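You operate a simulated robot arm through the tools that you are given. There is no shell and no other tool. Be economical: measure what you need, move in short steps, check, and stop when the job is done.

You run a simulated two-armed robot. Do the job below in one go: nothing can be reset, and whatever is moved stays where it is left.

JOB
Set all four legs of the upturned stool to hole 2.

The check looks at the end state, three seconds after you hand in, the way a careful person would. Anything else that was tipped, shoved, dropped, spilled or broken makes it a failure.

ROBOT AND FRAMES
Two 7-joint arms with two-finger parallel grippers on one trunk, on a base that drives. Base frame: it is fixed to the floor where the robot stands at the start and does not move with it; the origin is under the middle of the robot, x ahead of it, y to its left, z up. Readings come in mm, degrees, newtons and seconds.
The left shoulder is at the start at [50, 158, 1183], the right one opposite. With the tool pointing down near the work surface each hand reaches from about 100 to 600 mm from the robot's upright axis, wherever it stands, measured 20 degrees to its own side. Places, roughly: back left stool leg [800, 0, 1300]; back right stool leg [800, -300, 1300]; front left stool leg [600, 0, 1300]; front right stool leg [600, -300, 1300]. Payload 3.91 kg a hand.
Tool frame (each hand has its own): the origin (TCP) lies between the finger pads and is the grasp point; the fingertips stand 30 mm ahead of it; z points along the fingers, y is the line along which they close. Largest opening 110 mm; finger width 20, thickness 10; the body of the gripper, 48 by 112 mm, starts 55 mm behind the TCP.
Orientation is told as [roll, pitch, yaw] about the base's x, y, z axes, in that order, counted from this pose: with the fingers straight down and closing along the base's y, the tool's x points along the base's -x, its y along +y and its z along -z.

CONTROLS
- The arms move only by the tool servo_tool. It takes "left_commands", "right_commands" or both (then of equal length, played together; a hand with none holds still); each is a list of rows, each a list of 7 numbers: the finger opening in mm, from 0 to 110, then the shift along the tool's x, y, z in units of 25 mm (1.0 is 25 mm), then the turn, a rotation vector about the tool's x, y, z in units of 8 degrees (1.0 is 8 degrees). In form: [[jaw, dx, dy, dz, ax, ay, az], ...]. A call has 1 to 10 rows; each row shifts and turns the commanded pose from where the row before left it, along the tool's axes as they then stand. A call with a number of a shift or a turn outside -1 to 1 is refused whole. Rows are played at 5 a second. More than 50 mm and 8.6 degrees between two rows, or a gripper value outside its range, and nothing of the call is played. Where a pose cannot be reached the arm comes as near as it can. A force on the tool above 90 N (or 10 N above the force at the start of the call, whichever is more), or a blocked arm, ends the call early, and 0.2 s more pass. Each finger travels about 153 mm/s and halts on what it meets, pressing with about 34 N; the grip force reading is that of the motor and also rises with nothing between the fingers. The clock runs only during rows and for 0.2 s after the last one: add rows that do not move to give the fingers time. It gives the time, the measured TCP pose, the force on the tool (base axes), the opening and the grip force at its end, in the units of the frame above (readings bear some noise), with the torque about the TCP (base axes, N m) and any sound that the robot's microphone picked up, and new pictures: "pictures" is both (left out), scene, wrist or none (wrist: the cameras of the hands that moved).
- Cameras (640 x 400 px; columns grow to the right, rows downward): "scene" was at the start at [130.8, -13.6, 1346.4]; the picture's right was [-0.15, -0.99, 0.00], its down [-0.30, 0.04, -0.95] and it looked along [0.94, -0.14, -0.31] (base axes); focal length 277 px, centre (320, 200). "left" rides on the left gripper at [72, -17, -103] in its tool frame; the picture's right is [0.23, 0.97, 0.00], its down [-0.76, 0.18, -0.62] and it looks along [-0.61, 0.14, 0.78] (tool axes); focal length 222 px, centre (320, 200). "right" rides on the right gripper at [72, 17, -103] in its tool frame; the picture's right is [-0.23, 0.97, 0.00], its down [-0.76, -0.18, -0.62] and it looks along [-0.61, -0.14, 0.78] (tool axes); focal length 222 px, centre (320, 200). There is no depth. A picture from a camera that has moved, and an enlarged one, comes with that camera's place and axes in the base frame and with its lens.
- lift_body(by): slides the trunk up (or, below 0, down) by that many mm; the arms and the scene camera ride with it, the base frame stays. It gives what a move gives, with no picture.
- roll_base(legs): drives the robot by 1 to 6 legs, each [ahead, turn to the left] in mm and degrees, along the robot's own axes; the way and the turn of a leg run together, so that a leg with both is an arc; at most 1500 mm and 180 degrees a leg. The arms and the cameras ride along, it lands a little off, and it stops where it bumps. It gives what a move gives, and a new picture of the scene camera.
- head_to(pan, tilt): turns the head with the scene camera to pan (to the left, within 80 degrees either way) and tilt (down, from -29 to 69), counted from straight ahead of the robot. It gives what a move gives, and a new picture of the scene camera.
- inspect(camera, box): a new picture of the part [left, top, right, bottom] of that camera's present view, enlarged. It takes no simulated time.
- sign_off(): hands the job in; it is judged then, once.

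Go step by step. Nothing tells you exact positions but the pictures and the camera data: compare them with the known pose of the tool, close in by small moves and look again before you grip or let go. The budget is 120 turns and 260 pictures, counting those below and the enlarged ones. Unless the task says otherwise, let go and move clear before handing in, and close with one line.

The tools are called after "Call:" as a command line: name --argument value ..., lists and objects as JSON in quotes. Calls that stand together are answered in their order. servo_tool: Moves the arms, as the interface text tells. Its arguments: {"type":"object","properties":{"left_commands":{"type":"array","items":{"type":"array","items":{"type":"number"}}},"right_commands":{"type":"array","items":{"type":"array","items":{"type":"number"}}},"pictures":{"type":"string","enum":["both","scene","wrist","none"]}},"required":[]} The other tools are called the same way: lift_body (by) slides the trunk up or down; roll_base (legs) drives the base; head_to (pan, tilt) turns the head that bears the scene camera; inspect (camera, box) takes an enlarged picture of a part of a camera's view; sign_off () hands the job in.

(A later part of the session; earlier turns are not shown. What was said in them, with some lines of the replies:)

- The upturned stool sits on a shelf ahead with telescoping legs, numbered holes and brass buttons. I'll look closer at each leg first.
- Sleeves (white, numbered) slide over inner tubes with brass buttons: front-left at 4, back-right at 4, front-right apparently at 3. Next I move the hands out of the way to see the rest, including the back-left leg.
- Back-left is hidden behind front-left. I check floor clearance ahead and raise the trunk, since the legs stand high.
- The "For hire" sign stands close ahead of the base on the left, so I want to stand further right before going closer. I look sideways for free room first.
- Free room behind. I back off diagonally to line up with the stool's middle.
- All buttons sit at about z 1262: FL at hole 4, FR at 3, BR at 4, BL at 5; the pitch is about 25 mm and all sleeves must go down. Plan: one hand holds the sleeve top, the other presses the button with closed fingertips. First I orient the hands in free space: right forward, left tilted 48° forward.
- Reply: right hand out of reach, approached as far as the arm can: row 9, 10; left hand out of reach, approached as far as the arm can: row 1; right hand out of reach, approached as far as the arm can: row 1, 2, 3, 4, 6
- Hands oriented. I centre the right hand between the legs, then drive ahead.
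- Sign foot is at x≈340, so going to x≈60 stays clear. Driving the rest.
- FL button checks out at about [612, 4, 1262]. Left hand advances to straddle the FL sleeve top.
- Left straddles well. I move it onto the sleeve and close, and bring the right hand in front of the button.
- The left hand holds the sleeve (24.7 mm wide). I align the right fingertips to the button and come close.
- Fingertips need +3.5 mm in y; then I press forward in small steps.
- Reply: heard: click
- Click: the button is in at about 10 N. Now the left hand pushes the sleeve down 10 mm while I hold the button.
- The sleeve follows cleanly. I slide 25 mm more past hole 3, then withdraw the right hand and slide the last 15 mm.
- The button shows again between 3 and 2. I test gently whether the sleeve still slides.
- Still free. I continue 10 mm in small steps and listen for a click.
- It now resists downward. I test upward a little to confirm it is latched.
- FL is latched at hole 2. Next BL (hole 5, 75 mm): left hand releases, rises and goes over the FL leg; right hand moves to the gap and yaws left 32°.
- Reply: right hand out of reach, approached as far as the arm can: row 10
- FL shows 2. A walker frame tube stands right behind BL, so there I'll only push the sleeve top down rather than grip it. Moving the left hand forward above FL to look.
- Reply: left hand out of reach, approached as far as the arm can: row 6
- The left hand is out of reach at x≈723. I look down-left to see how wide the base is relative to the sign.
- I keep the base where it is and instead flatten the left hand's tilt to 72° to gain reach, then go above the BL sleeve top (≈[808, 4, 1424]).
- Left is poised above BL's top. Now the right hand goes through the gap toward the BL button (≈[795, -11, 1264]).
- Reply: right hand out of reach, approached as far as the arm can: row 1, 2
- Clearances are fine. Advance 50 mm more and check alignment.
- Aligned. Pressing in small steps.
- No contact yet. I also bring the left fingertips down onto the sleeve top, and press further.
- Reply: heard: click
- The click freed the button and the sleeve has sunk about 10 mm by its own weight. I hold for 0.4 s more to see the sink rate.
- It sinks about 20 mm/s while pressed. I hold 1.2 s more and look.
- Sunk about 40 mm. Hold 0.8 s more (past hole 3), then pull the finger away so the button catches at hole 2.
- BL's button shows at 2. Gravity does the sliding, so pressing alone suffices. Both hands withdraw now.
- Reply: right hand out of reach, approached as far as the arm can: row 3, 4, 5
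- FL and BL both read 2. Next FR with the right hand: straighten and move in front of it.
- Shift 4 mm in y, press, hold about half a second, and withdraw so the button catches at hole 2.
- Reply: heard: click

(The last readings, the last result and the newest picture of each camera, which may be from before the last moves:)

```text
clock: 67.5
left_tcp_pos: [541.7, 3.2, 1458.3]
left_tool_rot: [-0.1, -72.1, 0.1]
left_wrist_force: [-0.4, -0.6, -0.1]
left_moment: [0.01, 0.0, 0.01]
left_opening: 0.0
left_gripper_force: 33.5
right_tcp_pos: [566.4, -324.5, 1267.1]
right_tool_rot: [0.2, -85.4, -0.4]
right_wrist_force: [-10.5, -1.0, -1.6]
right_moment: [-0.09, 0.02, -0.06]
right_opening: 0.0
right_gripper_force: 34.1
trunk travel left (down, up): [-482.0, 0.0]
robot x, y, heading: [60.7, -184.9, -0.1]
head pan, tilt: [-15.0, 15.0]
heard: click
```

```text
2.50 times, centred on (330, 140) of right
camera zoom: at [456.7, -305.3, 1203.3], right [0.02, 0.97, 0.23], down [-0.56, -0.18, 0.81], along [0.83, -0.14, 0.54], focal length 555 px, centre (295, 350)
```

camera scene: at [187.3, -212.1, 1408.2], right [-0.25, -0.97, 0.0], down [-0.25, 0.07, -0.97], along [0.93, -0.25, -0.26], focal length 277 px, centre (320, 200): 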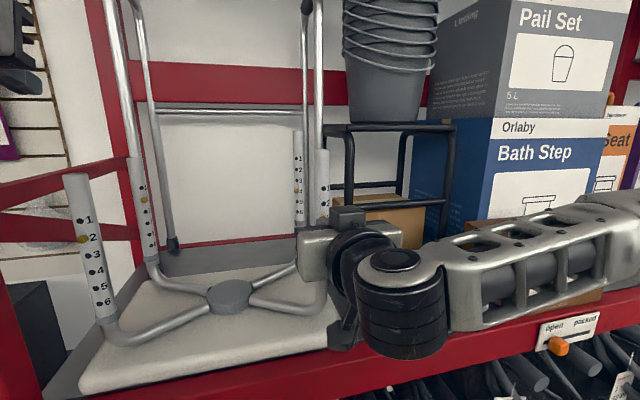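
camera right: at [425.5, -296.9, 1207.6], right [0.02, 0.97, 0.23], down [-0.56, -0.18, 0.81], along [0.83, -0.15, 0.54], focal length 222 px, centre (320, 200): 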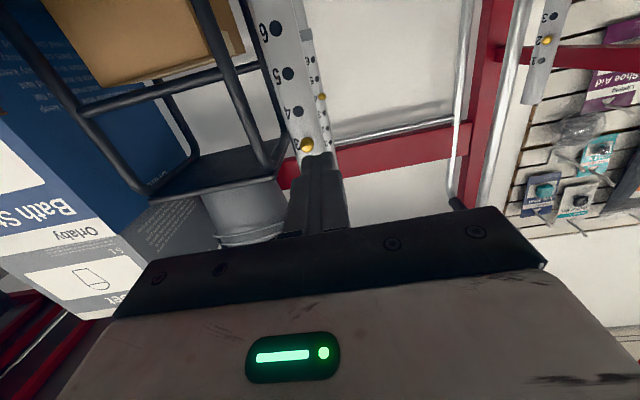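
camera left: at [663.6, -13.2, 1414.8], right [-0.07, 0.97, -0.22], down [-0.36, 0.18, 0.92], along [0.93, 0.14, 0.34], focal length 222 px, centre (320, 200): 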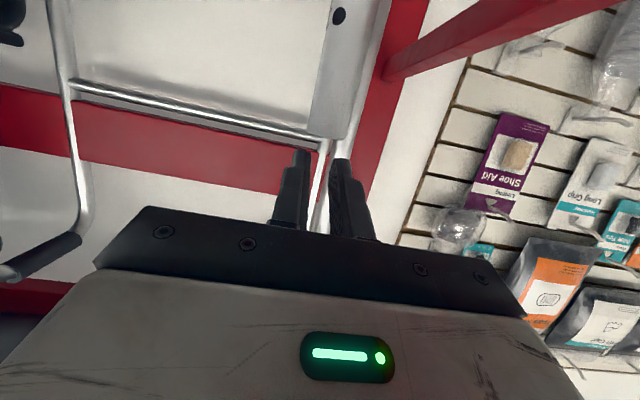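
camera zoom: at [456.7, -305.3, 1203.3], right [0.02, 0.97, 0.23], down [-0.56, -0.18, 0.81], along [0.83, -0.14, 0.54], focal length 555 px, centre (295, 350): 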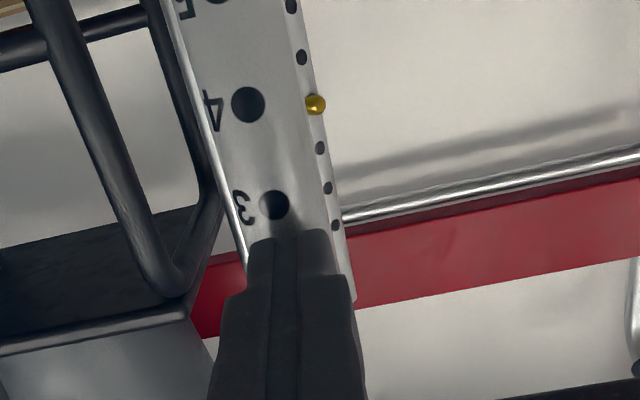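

Sleeve has sunk past hole 3. Withdraw now.

Call:
servo_tool --right_commands '[[0, 0, 0, -0.9, 0, 0, 0], [0, 0, 0, -0.4, 0, 0, 0], [0, 0, 0, 0, 0, 0, 0], [0, 0, 0, 0, 0, 0, 0], [0, 0, 0, 0, 0, 0, 0]]' --pictures "none"

Call:
inspect --camera "right" --box '[250, 60, 410, 220]'

```text
clock: 68.7
left_tcp_pos: [544.0, 4.5, 1457.9]
left_tool_rot: [-0.1, -72.0, 0.0]
left_wrist_force: [0.0, 0.1, 0.8]
left_moment: [0.02, -0.02, -0.01]
left_opening: 0.0
left_gripper_force: 33.8
right_tcp_pos: [534.9, -324.8, 1267.9]
right_tool_rot: [0.4, -85.5, -0.7]
right_wrist_force: [0.6, 0.5, 0.0]
right_moment: [-0.01, -0.03, 0.02]
right_opening: 0.0
right_gripper_force: 34.0
trunk travel left (down, up): [-482.0, 0.0]
robot x, y, heading: [59.0, -190.8, 0.3]
head pan, tilt: [-15.0, 15.0]
```

```text
2.50 times, centred on (330, 140) of right
camera zoom: at [425.5, -305.2, 1204.8], right [0.02, 0.97, 0.23], down [-0.56, -0.18, 0.81], along [0.83, -0.15, 0.54], focal length 555 px, centre (295, 350)
```

zoom: 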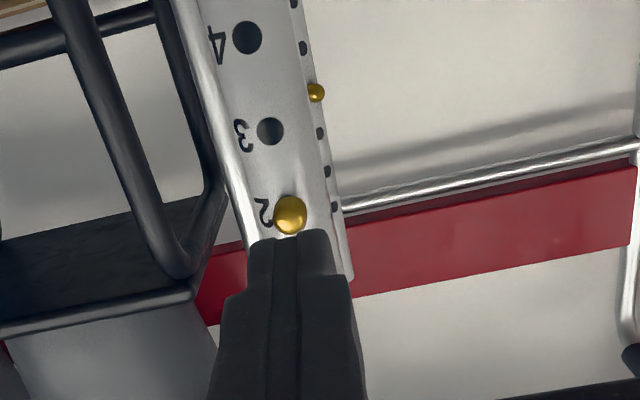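

FR reads 2. Now BR with the left hand: right hand rises clear, left hand moves to the middle and levels out.

Call:
servo_tool --left_commands '[[0, 0, -0.97, 0, 0, -0.23, 0], [0, 0, -0.97, 0, 0, -0.23, 0], [0, 0, -0.97, 0, 0, -0.23, 0], [0, 0, -0.97, 0, 0, -0.23, 0], [0, 0, -0.97, 0, 0, -0.23, 0], [0, 0, -0.97, 0, 0, -0.23, 0], [0, 0, -0.97, 0, 0, -0.23, 0]]' --right_commands '[[0, -0.9, 0, -0.2, 0, 0, 0], [0, -1, 0, 0, 0, 0, 0], [0, -1, -0.3, 0, 0, 0, 0], [0, -1, -0.5, 0, 0, 0, 0], [0, -1, -0.5, 0, 0, 0, 0], [0, -1, -0.5, 0, 0, 0, 0], [0, 0, -0.5, 0, 0, 0, 0]]' --pictures "scene"

```text
clock: 70.3
left_tcp_pos: [542.9, -168.6, 1458.5]
left_tool_rot: [0.2, -84.9, -0.1]
left_wrist_force: [0.4, 0.3, 0.6]
left_moment: [-0.01, -0.05, 0.01]
left_opening: 0.0
left_gripper_force: 34.3
right_tcp_pos: [541.1, -384.1, 1416.6]
right_tool_rot: [0.8, -85.5, -1.1]
right_wrist_force: [-0.7, 0.3, 0.3]
right_moment: [-0.01, 0.03, 0.03]
right_opening: 0.0
right_gripper_force: 33.8
trunk travel left (down, up): [-482.0, 0.0]
robot x, y, heading: [60.1, -191.1, 0.4]
head pan, tilt: [-15.0, 15.0]
camera scene: at [187.3, -213.5, 1408.1], right [-0.26, -0.97, 0.0], down [-0.25, 0.07, -0.97], along [0.93, -0.25, -0.26], focal length 277 px, centre (320, 200)
```

scene: 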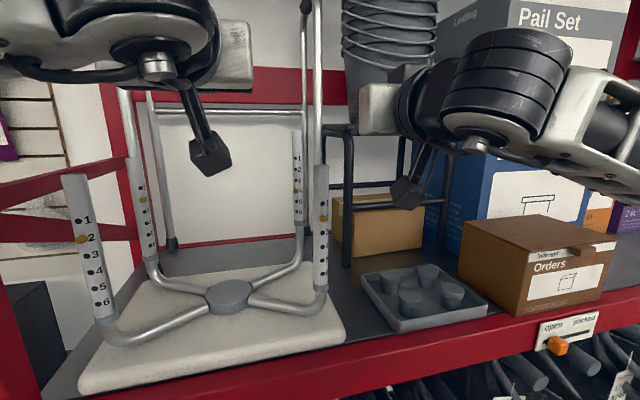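

Call:
servo_tool --left_commands '[[0, 0.94, 0, 0, 0, 0, 0], [0, 0.94, 0, 0, 0, 0, 0], [0, 0.94, 0, 0, 0, 0, 0], [0, 0.94, 0, 0, 0, 0, 0], [0, 0.94, 0, 0, 1, 0, 0], [0, 0.94, 0, 0, 1, 0, 0], [0, 0.94, 0, 0, 1, 0, 0], [0, 0.94, 0, 0, 1, 0, 0], [0, 0, 0, 0, 0, 0, 0]]' --pictures "both"

```text
clock: 72.3
left_tcp_pos: [525.9, -167.3, 1270.3]
left_tool_rot: [-31.9, -85.0, -0.3]
left_wrist_force: [-0.1, 1.0, -0.3]
left_moment: [0.02, 0.02, 0.01]
left_opening: 0.2
left_gripper_force: 34.6
right_tcp_pos: [540.9, -382.8, 1417.3]
right_tool_rot: [0.7, -85.5, -1.1]
right_wrist_force: [0.5, -0.3, 0.2]
right_moment: [0.02, -0.02, 0.05]
right_opening: 0.0
right_gripper_force: 34.8
trunk travel left (down, up): [-482.0, 0.0]
robot x, y, heading: [57.1, -187.6, 0.1]
head pan, tilt: [-15.0, 15.0]
camera scene: at [186.8, -212.8, 1408.2], right [-0.26, -0.97, 0.0], down [-0.25, 0.07, -0.97], along [0.93, -0.25, -0.26], focal length 277 px, centre (320, 200)
camera left: at [425.1, -125.8, 1207.1], right [0.5, 0.82, -0.27], down [-0.37, 0.48, 0.8], along [0.79, -0.3, 0.54], focal length 222 px, centre (320, 200)
```

scene: 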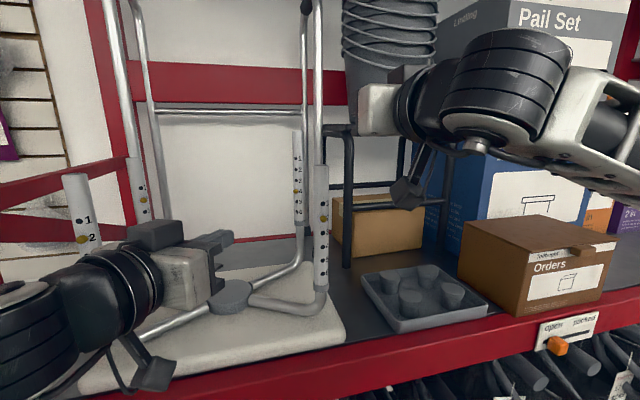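
left: 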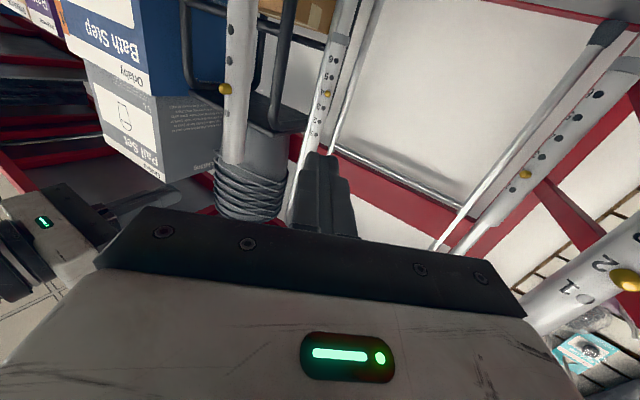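

BR button ≈[795, -317, 1264]. Advance the left hand through the gap, mirrored from before.

Call:
servo_tool --left_commands '[[0, -0.085, 0.06, 0.95, 0, 0, 0], [0, -0.085, 0.06, 0.95, 0, 0, 0], [0, -0.085, 0.06, 0.95, 0, 0, 0], [0, -0.085, 0.06, 0.95, 0, 0, 0], [0, -0.085, 0.06, 0.95, 0, 0, 0], [0, -0.085, 0.06, 0.95, 0, 0, 0], [0, -0.085, 0.06, 0.95, 0, 0, 0], [0, 0, 0, 0, 0, 0, 0]]' --pictures "both"

```text
clock: 74.1
left_tcp_pos: [673.4, -245.1, 1271.5]
left_tool_rot: [-32.5, -84.9, 0.2]
left_wrist_force: [1.0, -0.7, -0.3]
left_moment: [0.01, -0.01, -0.01]
left_opening: 0.3
left_gripper_force: 33.8
right_tcp_pos: [542.1, -381.3, 1416.3]
right_tool_rot: [0.4, -85.5, -0.5]
right_wrist_force: [0.5, 0.5, -0.3]
right_moment: [0.04, -0.03, 0.0]
right_opening: 0.0
right_gripper_force: 33.7
trunk travel left (down, up): [-482.0, 0.0]
robot x, y, heading: [58.4, -189.8, 0.1]
head pan, tilt: [-15.0, 15.0]
camera scene: at [187.1, -212.0, 1408.2], right [-0.26, -0.97, 0.0], down [-0.25, 0.07, -0.97], along [0.93, -0.25, -0.26], focal length 277 px, centre (320, 200)
camera left: at [572.0, -204.2, 1208.3], right [0.5, 0.83, -0.27], down [-0.36, 0.48, 0.8], along [0.79, -0.29, 0.54], focal length 222 px, centre (320, 200)
```

scene: 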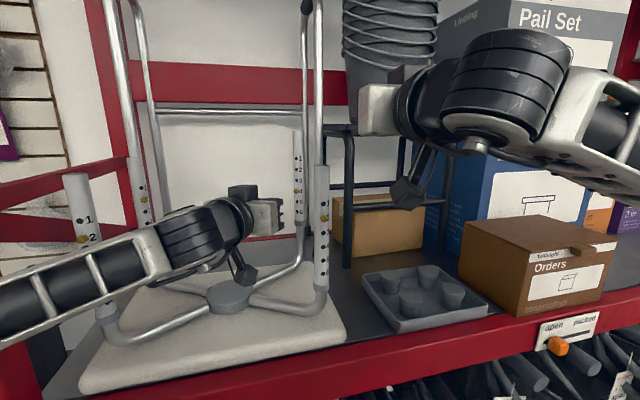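
left: 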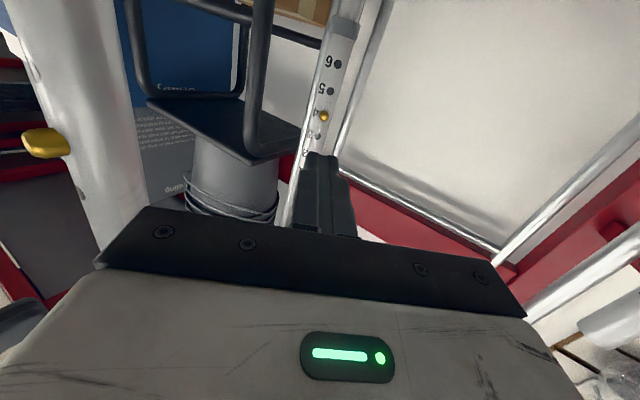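

Call:
servo_tool --left_commands '[[0, -0.03, 0.06, 0.85, 0, 0, 0], [0, -0.03, 0.06, 0.85, 0, 0, 0], [0, -0.03, 0.06, 0.85, 0, 0, 0], [0, -0.03, 0.06, 0.85, 0, 0, 0], [0, 0, 0, 0, 0, 0, 0]]' --pictures "scene"

Call:
inspect --camera "left" --box '[230, 60, 390, 220]'

```text
clock: 75.3
left_tcp_pos: [748.7, -284.3, 1268.6]
left_tool_rot: [-32.5, -85.0, 0.5]
left_wrist_force: [-1.0, -0.4, 0.1]
left_moment: [0.01, 0.01, -0.01]
left_opening: 0.0
left_gripper_force: 34.1
right_tcp_pos: [540.6, -382.2, 1416.3]
right_tool_rot: [0.2, -85.6, -0.5]
right_wrist_force: [-0.6, -0.1, -0.5]
right_moment: [0.0, 0.02, -0.04]
right_opening: 0.0
right_gripper_force: 34.1
trunk travel left (down, up): [-482.0, 0.0]
robot x, y, heading: [63.7, -187.1, 0.5]
head pan, tilt: [-15.0, 15.0]
camera scene: at [187.2, -212.0, 1408.2], right [-0.26, -0.97, 0.0], down [-0.25, 0.07, -0.97], along [0.93, -0.25, -0.26], focal length 277 px, centre (320, 200)
```

scene: 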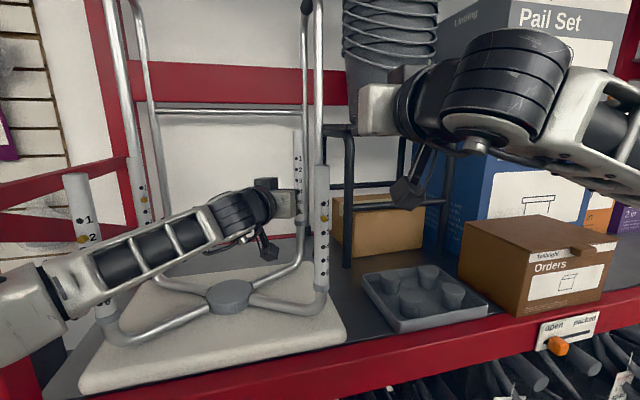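

```text
2.50 times, centred on (310, 140) of left
camera zoom: at [647.8, -243.8, 1205.1], right [0.5, 0.82, -0.27], down [-0.36, 0.48, 0.8], along [0.79, -0.29, 0.54], focal length 555 px, centre (345, 350)
```

zoom: 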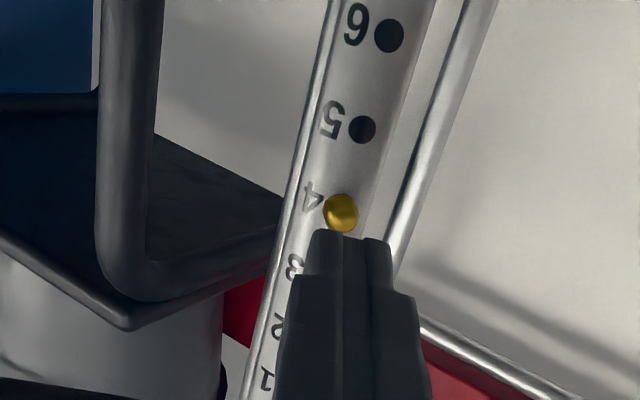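

Slight shift, then press.

Call:
servo_tool --left_commands '[[0, 0.06, -0.1, 0.4, 0, 0, 0], [0, 0, 0, 0.16, 0, 0, 0], [0, 0, 0, 0.16, 0, 0, 0], [0, 0, 0, 0.16, 0, 0, 0], [0, 0, 0, 0, 0, 0, 0]]' --pictures "none"

Call:
inspect --camera "left" --box '[230, 60, 390, 220]'

```text
clock: 76.5
left_tcp_pos: [766.2, -299.3, 1264.8]
left_tool_rot: [-32.1, -84.9, 0.2]
left_wrist_force: [-0.9, 0.3, -0.3]
left_moment: [0.01, -0.01, -0.01]
left_opening: 0.0
left_gripper_force: 33.9
right_tcp_pos: [541.0, -381.0, 1416.8]
right_tool_rot: [0.3, -85.5, -0.7]
right_wrist_force: [-0.3, -0.6, -0.8]
right_moment: [0.0, -0.01, 0.01]
right_opening: 0.0
right_gripper_force: 34.0
trunk travel left (down, up): [-482.0, 0.0]
robot x, y, heading: [57.1, -188.2, 0.1]
head pan, tilt: [-15.0, 15.0]
```

```text
2.50 times, centred on (310, 140) of left
camera zoom: at [665.0, -257.7, 1202.1], right [0.49, 0.83, -0.27], down [-0.36, 0.48, 0.8], along [0.79, -0.3, 0.54], focal length 555 px, centre (345, 350)
```

zoom: 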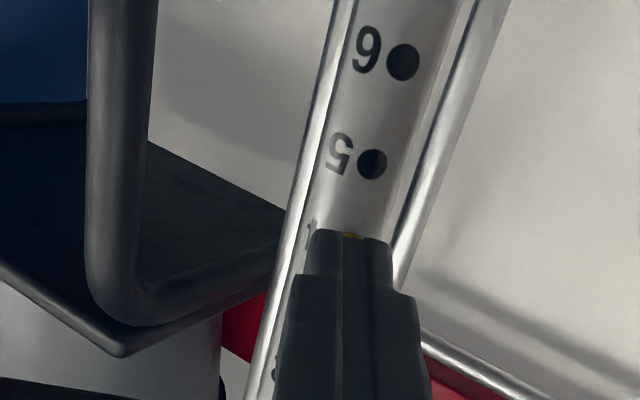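

Call:
servo_tool --left_commands '[[0, -0.04, 0, 0.16, 0, 0, 0], [0, 0, 0, 0.14, 0, 0, 0], [0, 0, 0, 0, 0, 0, 0]]' --pictures "none"

Call:
inspect --camera "left" --box '[230, 60, 390, 220]'

```text
clock: 77.3
left_tcp_pos: [771.3, -302.1, 1266.7]
left_tool_rot: [-32.7, -85.0, 0.4]
left_wrist_force: [-9.5, 4.8, -1.6]
left_moment: [0.04, 0.04, -0.11]
left_opening: 0.0
left_gripper_force: 33.4
right_tcp_pos: [540.5, -380.9, 1416.9]
right_tool_rot: [-0.2, -85.5, -0.2]
right_wrist_force: [-0.2, 1.4, -0.1]
right_moment: [0.0, 0.0, -0.01]
right_opening: 0.0
right_gripper_force: 33.9
trunk travel left (down, up): [-482.0, 0.0]
robot x, y, heading: [57.4, -185.6, 0.3]
head pan, tilt: [-15.0, 15.0]
heard: click
```

```text
2.50 times, centred on (310, 140) of left
camera zoom: at [670.2, -261.5, 1202.9], right [0.5, 0.82, -0.27], down [-0.36, 0.48, 0.8], along [0.79, -0.3, 0.54], focal length 555 px, centre (345, 350)
```

zoom: 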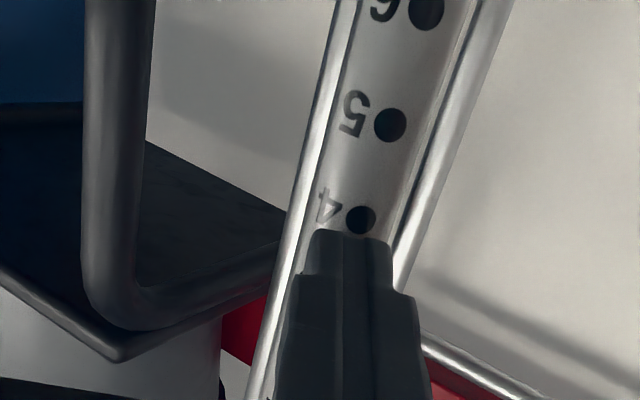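

Unlocked, sunk about 13 mm. Hold 1.2 s, then withdraw.

Call:
servo_tool --left_commands '[[0, 0, 0, 0, 0, 0, 0], [0, 0, 0, 0, 0, 0, 0], [0, 0, 0, 0, 0, 0, 0], [0, 0, 0, 0, 0, 0, 0], [0, 0, 0, 0, 0, 0, 0], [0, 0, 0, 0, 0, 0, 0], [0, 0, 0, -0.9, 0, 0, 0], [0, 0, 0, -0.4, 0, 0, 0], [0, 0, 0, 0, 0, 0, 0], [0, 0, 0, 0, 0, 0, 0]]' --pictures "none"

Call:
inspect --camera "left" --box '[230, 60, 390, 220]'

```text
clock: 79.5
left_tcp_pos: [745.7, -285.2, 1268.9]
left_tool_rot: [-32.3, -84.9, 0.3]
left_wrist_force: [0.2, -0.1, -0.1]
left_moment: [0.0, 0.0, -0.01]
left_opening: 0.0
left_gripper_force: 34.0
right_tcp_pos: [540.8, -381.6, 1415.7]
right_tool_rot: [0.5, -85.4, -0.6]
right_wrist_force: [0.6, 0.4, 0.8]
right_moment: [0.03, 0.03, 0.0]
right_opening: 0.1
right_gripper_force: 34.1
trunk travel left (down, up): [-482.0, 0.0]
robot x, y, heading: [61.9, -187.2, 0.1]
head pan, tilt: [-15.0, 15.0]
```

```text
2.50 times, centred on (310, 140) of left
camera zoom: at [644.0, -245.1, 1204.8], right [0.49, 0.83, -0.27], down [-0.36, 0.48, 0.8], along [0.79, -0.29, 0.54], focal length 555 px, centre (345, 350)
```

zoom: 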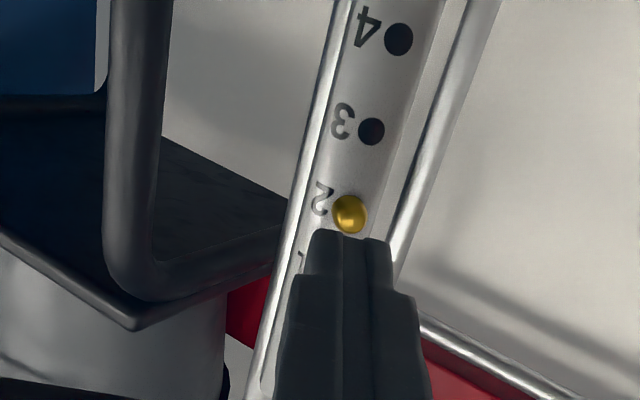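

BR now reads 2. I withdraw the left hand along the path it came and verify all four.

Call:
servo_tool --left_commands '[[0, 0.04, -0.06, -0.95, 0, 0, 0], [0, 0.04, -0.06, -0.95, 0, 0, 0], [0, 0.04, -0.06, -0.95, 0, 0, 0], [0, 0.04, -0.06, -0.95, 0, 0, 0], [0, 0.06, -0.06, -0.95, 0, 0, 0], [0, 0.06, -0.06, -0.95, 0, 0, 0], [0, 0.06, -0.06, -0.95, 0, 0, 0], [0, 0.06, -0.06, -0.95, 0, 0, 0], [0, 0.06, -0.06, -0.95, 0, 0, 0], [0, 0, 0, 0, 0, 0, 0]]' --pictures "none"

Call:
roll_base --legs '[[-320, 0]]'

Call:
head_to --pan 0 --tilt 15

```text
clock: 81.7
left_tcp_pos: [556.4, -183.5, 1272.8]
left_tool_rot: [-32.4, -84.9, 0.4]
left_wrist_force: [0.6, 0.2, 0.9]
left_moment: [0.0, -0.02, 0.0]
left_opening: 0.0
left_gripper_force: 33.8
right_tcp_pos: [542.2, -380.6, 1416.5]
right_tool_rot: [0.6, -85.5, -0.7]
right_wrist_force: [0.3, 1.0, -0.2]
right_moment: [0.0, 0.03, 0.01]
right_opening: 0.0
right_gripper_force: 34.0
trunk travel left (down, up): [-482.0, 0.0]
robot x, y, heading: [58.5, -189.1, 0.3]
head pan, tilt: [-15.0, 15.0]
```

```text
clock: 83.8
left_tcp_pos: [235.8, -184.1, 1273.4]
left_tool_rot: [-32.5, -84.8, 0.5]
left_wrist_force: [-0.6, -0.4, -0.3]
left_moment: [0.01, 0.02, 0.0]
left_opening: 0.0
left_gripper_force: 34.4
right_tcp_pos: [219.6, -381.8, 1416.3]
right_tool_rot: [0.5, -85.5, -0.5]
right_wrist_force: [-0.6, 0.4, -0.2]
right_moment: [0.03, 0.01, 0.01]
right_opening: 0.1
right_gripper_force: 34.4
trunk travel left (down, up): [-482.0, 0.0]
robot x, y, heading: [-264.7, -190.2, 0.4]
head pan, tilt: [-15.0, 15.0]
camera scene: at [-134.3, -213.5, 1408.2], right [-0.25, -0.97, 0.0], down [-0.25, 0.07, -0.97], along [0.93, -0.24, -0.26], focal length 277 px, centre (320, 200)
```

scene: 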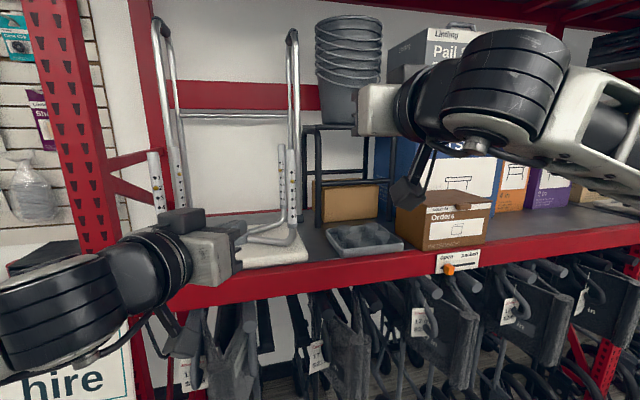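

```text
clock: 84.6
left_tcp_pos: [236.5, -183.4, 1272.6]
left_tool_rot: [-32.4, -84.9, 0.4]
left_wrist_force: [-0.5, -0.6, 1.5]
left_moment: [-0.02, 0.03, -0.02]
left_opening: 0.0
left_gripper_force: 33.8
right_tcp_pos: [221.1, -382.2, 1417.1]
right_tool_rot: [0.3, -85.5, -0.4]
right_wrist_force: [0.1, -0.5, 0.4]
right_moment: [0.03, -0.01, 0.02]
right_opening: 0.3
right_gripper_force: 33.8
trunk travel left (down, up): [-482.0, 0.0]
robot x, y, heading: [-262.6, -191.6, 0.5]
head pan, tilt: [0.0, 15.0]
camera scene: at [-130.7, -189.4, 1408.2], right [0.01, -1.0, 0.0], down [-0.26, 0.0, -0.97], along [0.97, 0.01, -0.26], focal length 277 px, centre (320, 200)
```

scene: 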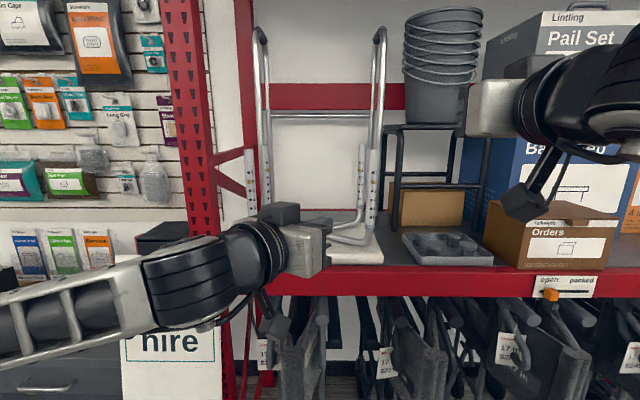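

Call:
inspect --camera "scene" --box '[235, 130, 295, 220]'

Call:
inspect --camera "scene" --box '[335, 130, 395, 220]'

```text
4.44 times, centred on (265, 175) of scene
camera zoom: at [-130.7, -189.4, 1408.2], right [0.01, -1.0, 0.0], down [-0.26, 0.0, -0.97], along [0.97, 0.01, -0.26], focal length 1229 px, centre (564, 311)
```

zoom: 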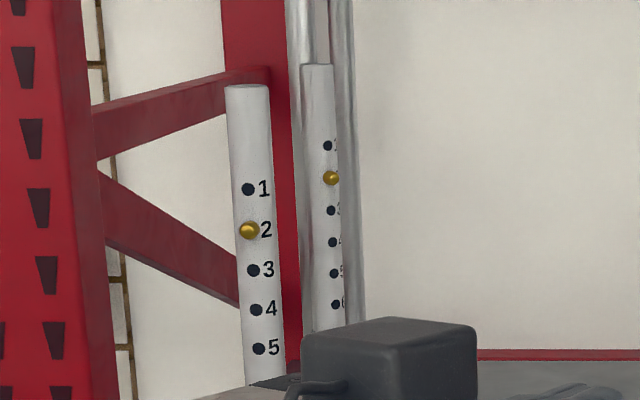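

```text
4.44 times, centred on (365, 175) of scene
camera zoom: at [-130.7, -189.4, 1408.2], right [0.01, -1.0, 0.0], down [-0.26, 0.0, -0.97], along [0.97, 0.01, -0.26], focal length 1229 px, centre (120, 311)
```

zoom: 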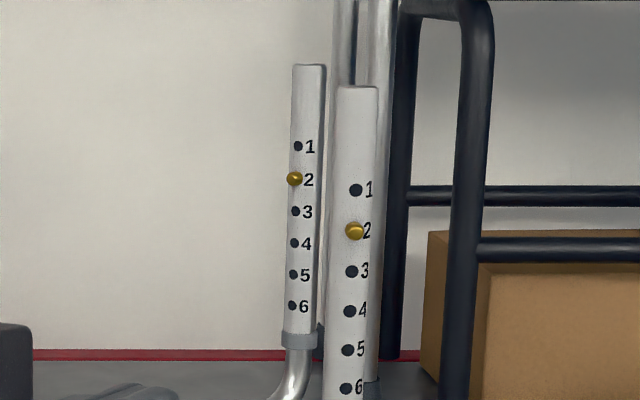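

All four buttons sit in hole 2, nothing else has moved, and the hands are clear. I'm handing in.

Call:
sign_off

```text
The job is handed in.
```

All four legs of the upturned stool are set to hole 2: every button shows through hole 2 in the final pictures, nothing else appears to have moved, and the job is handed in.
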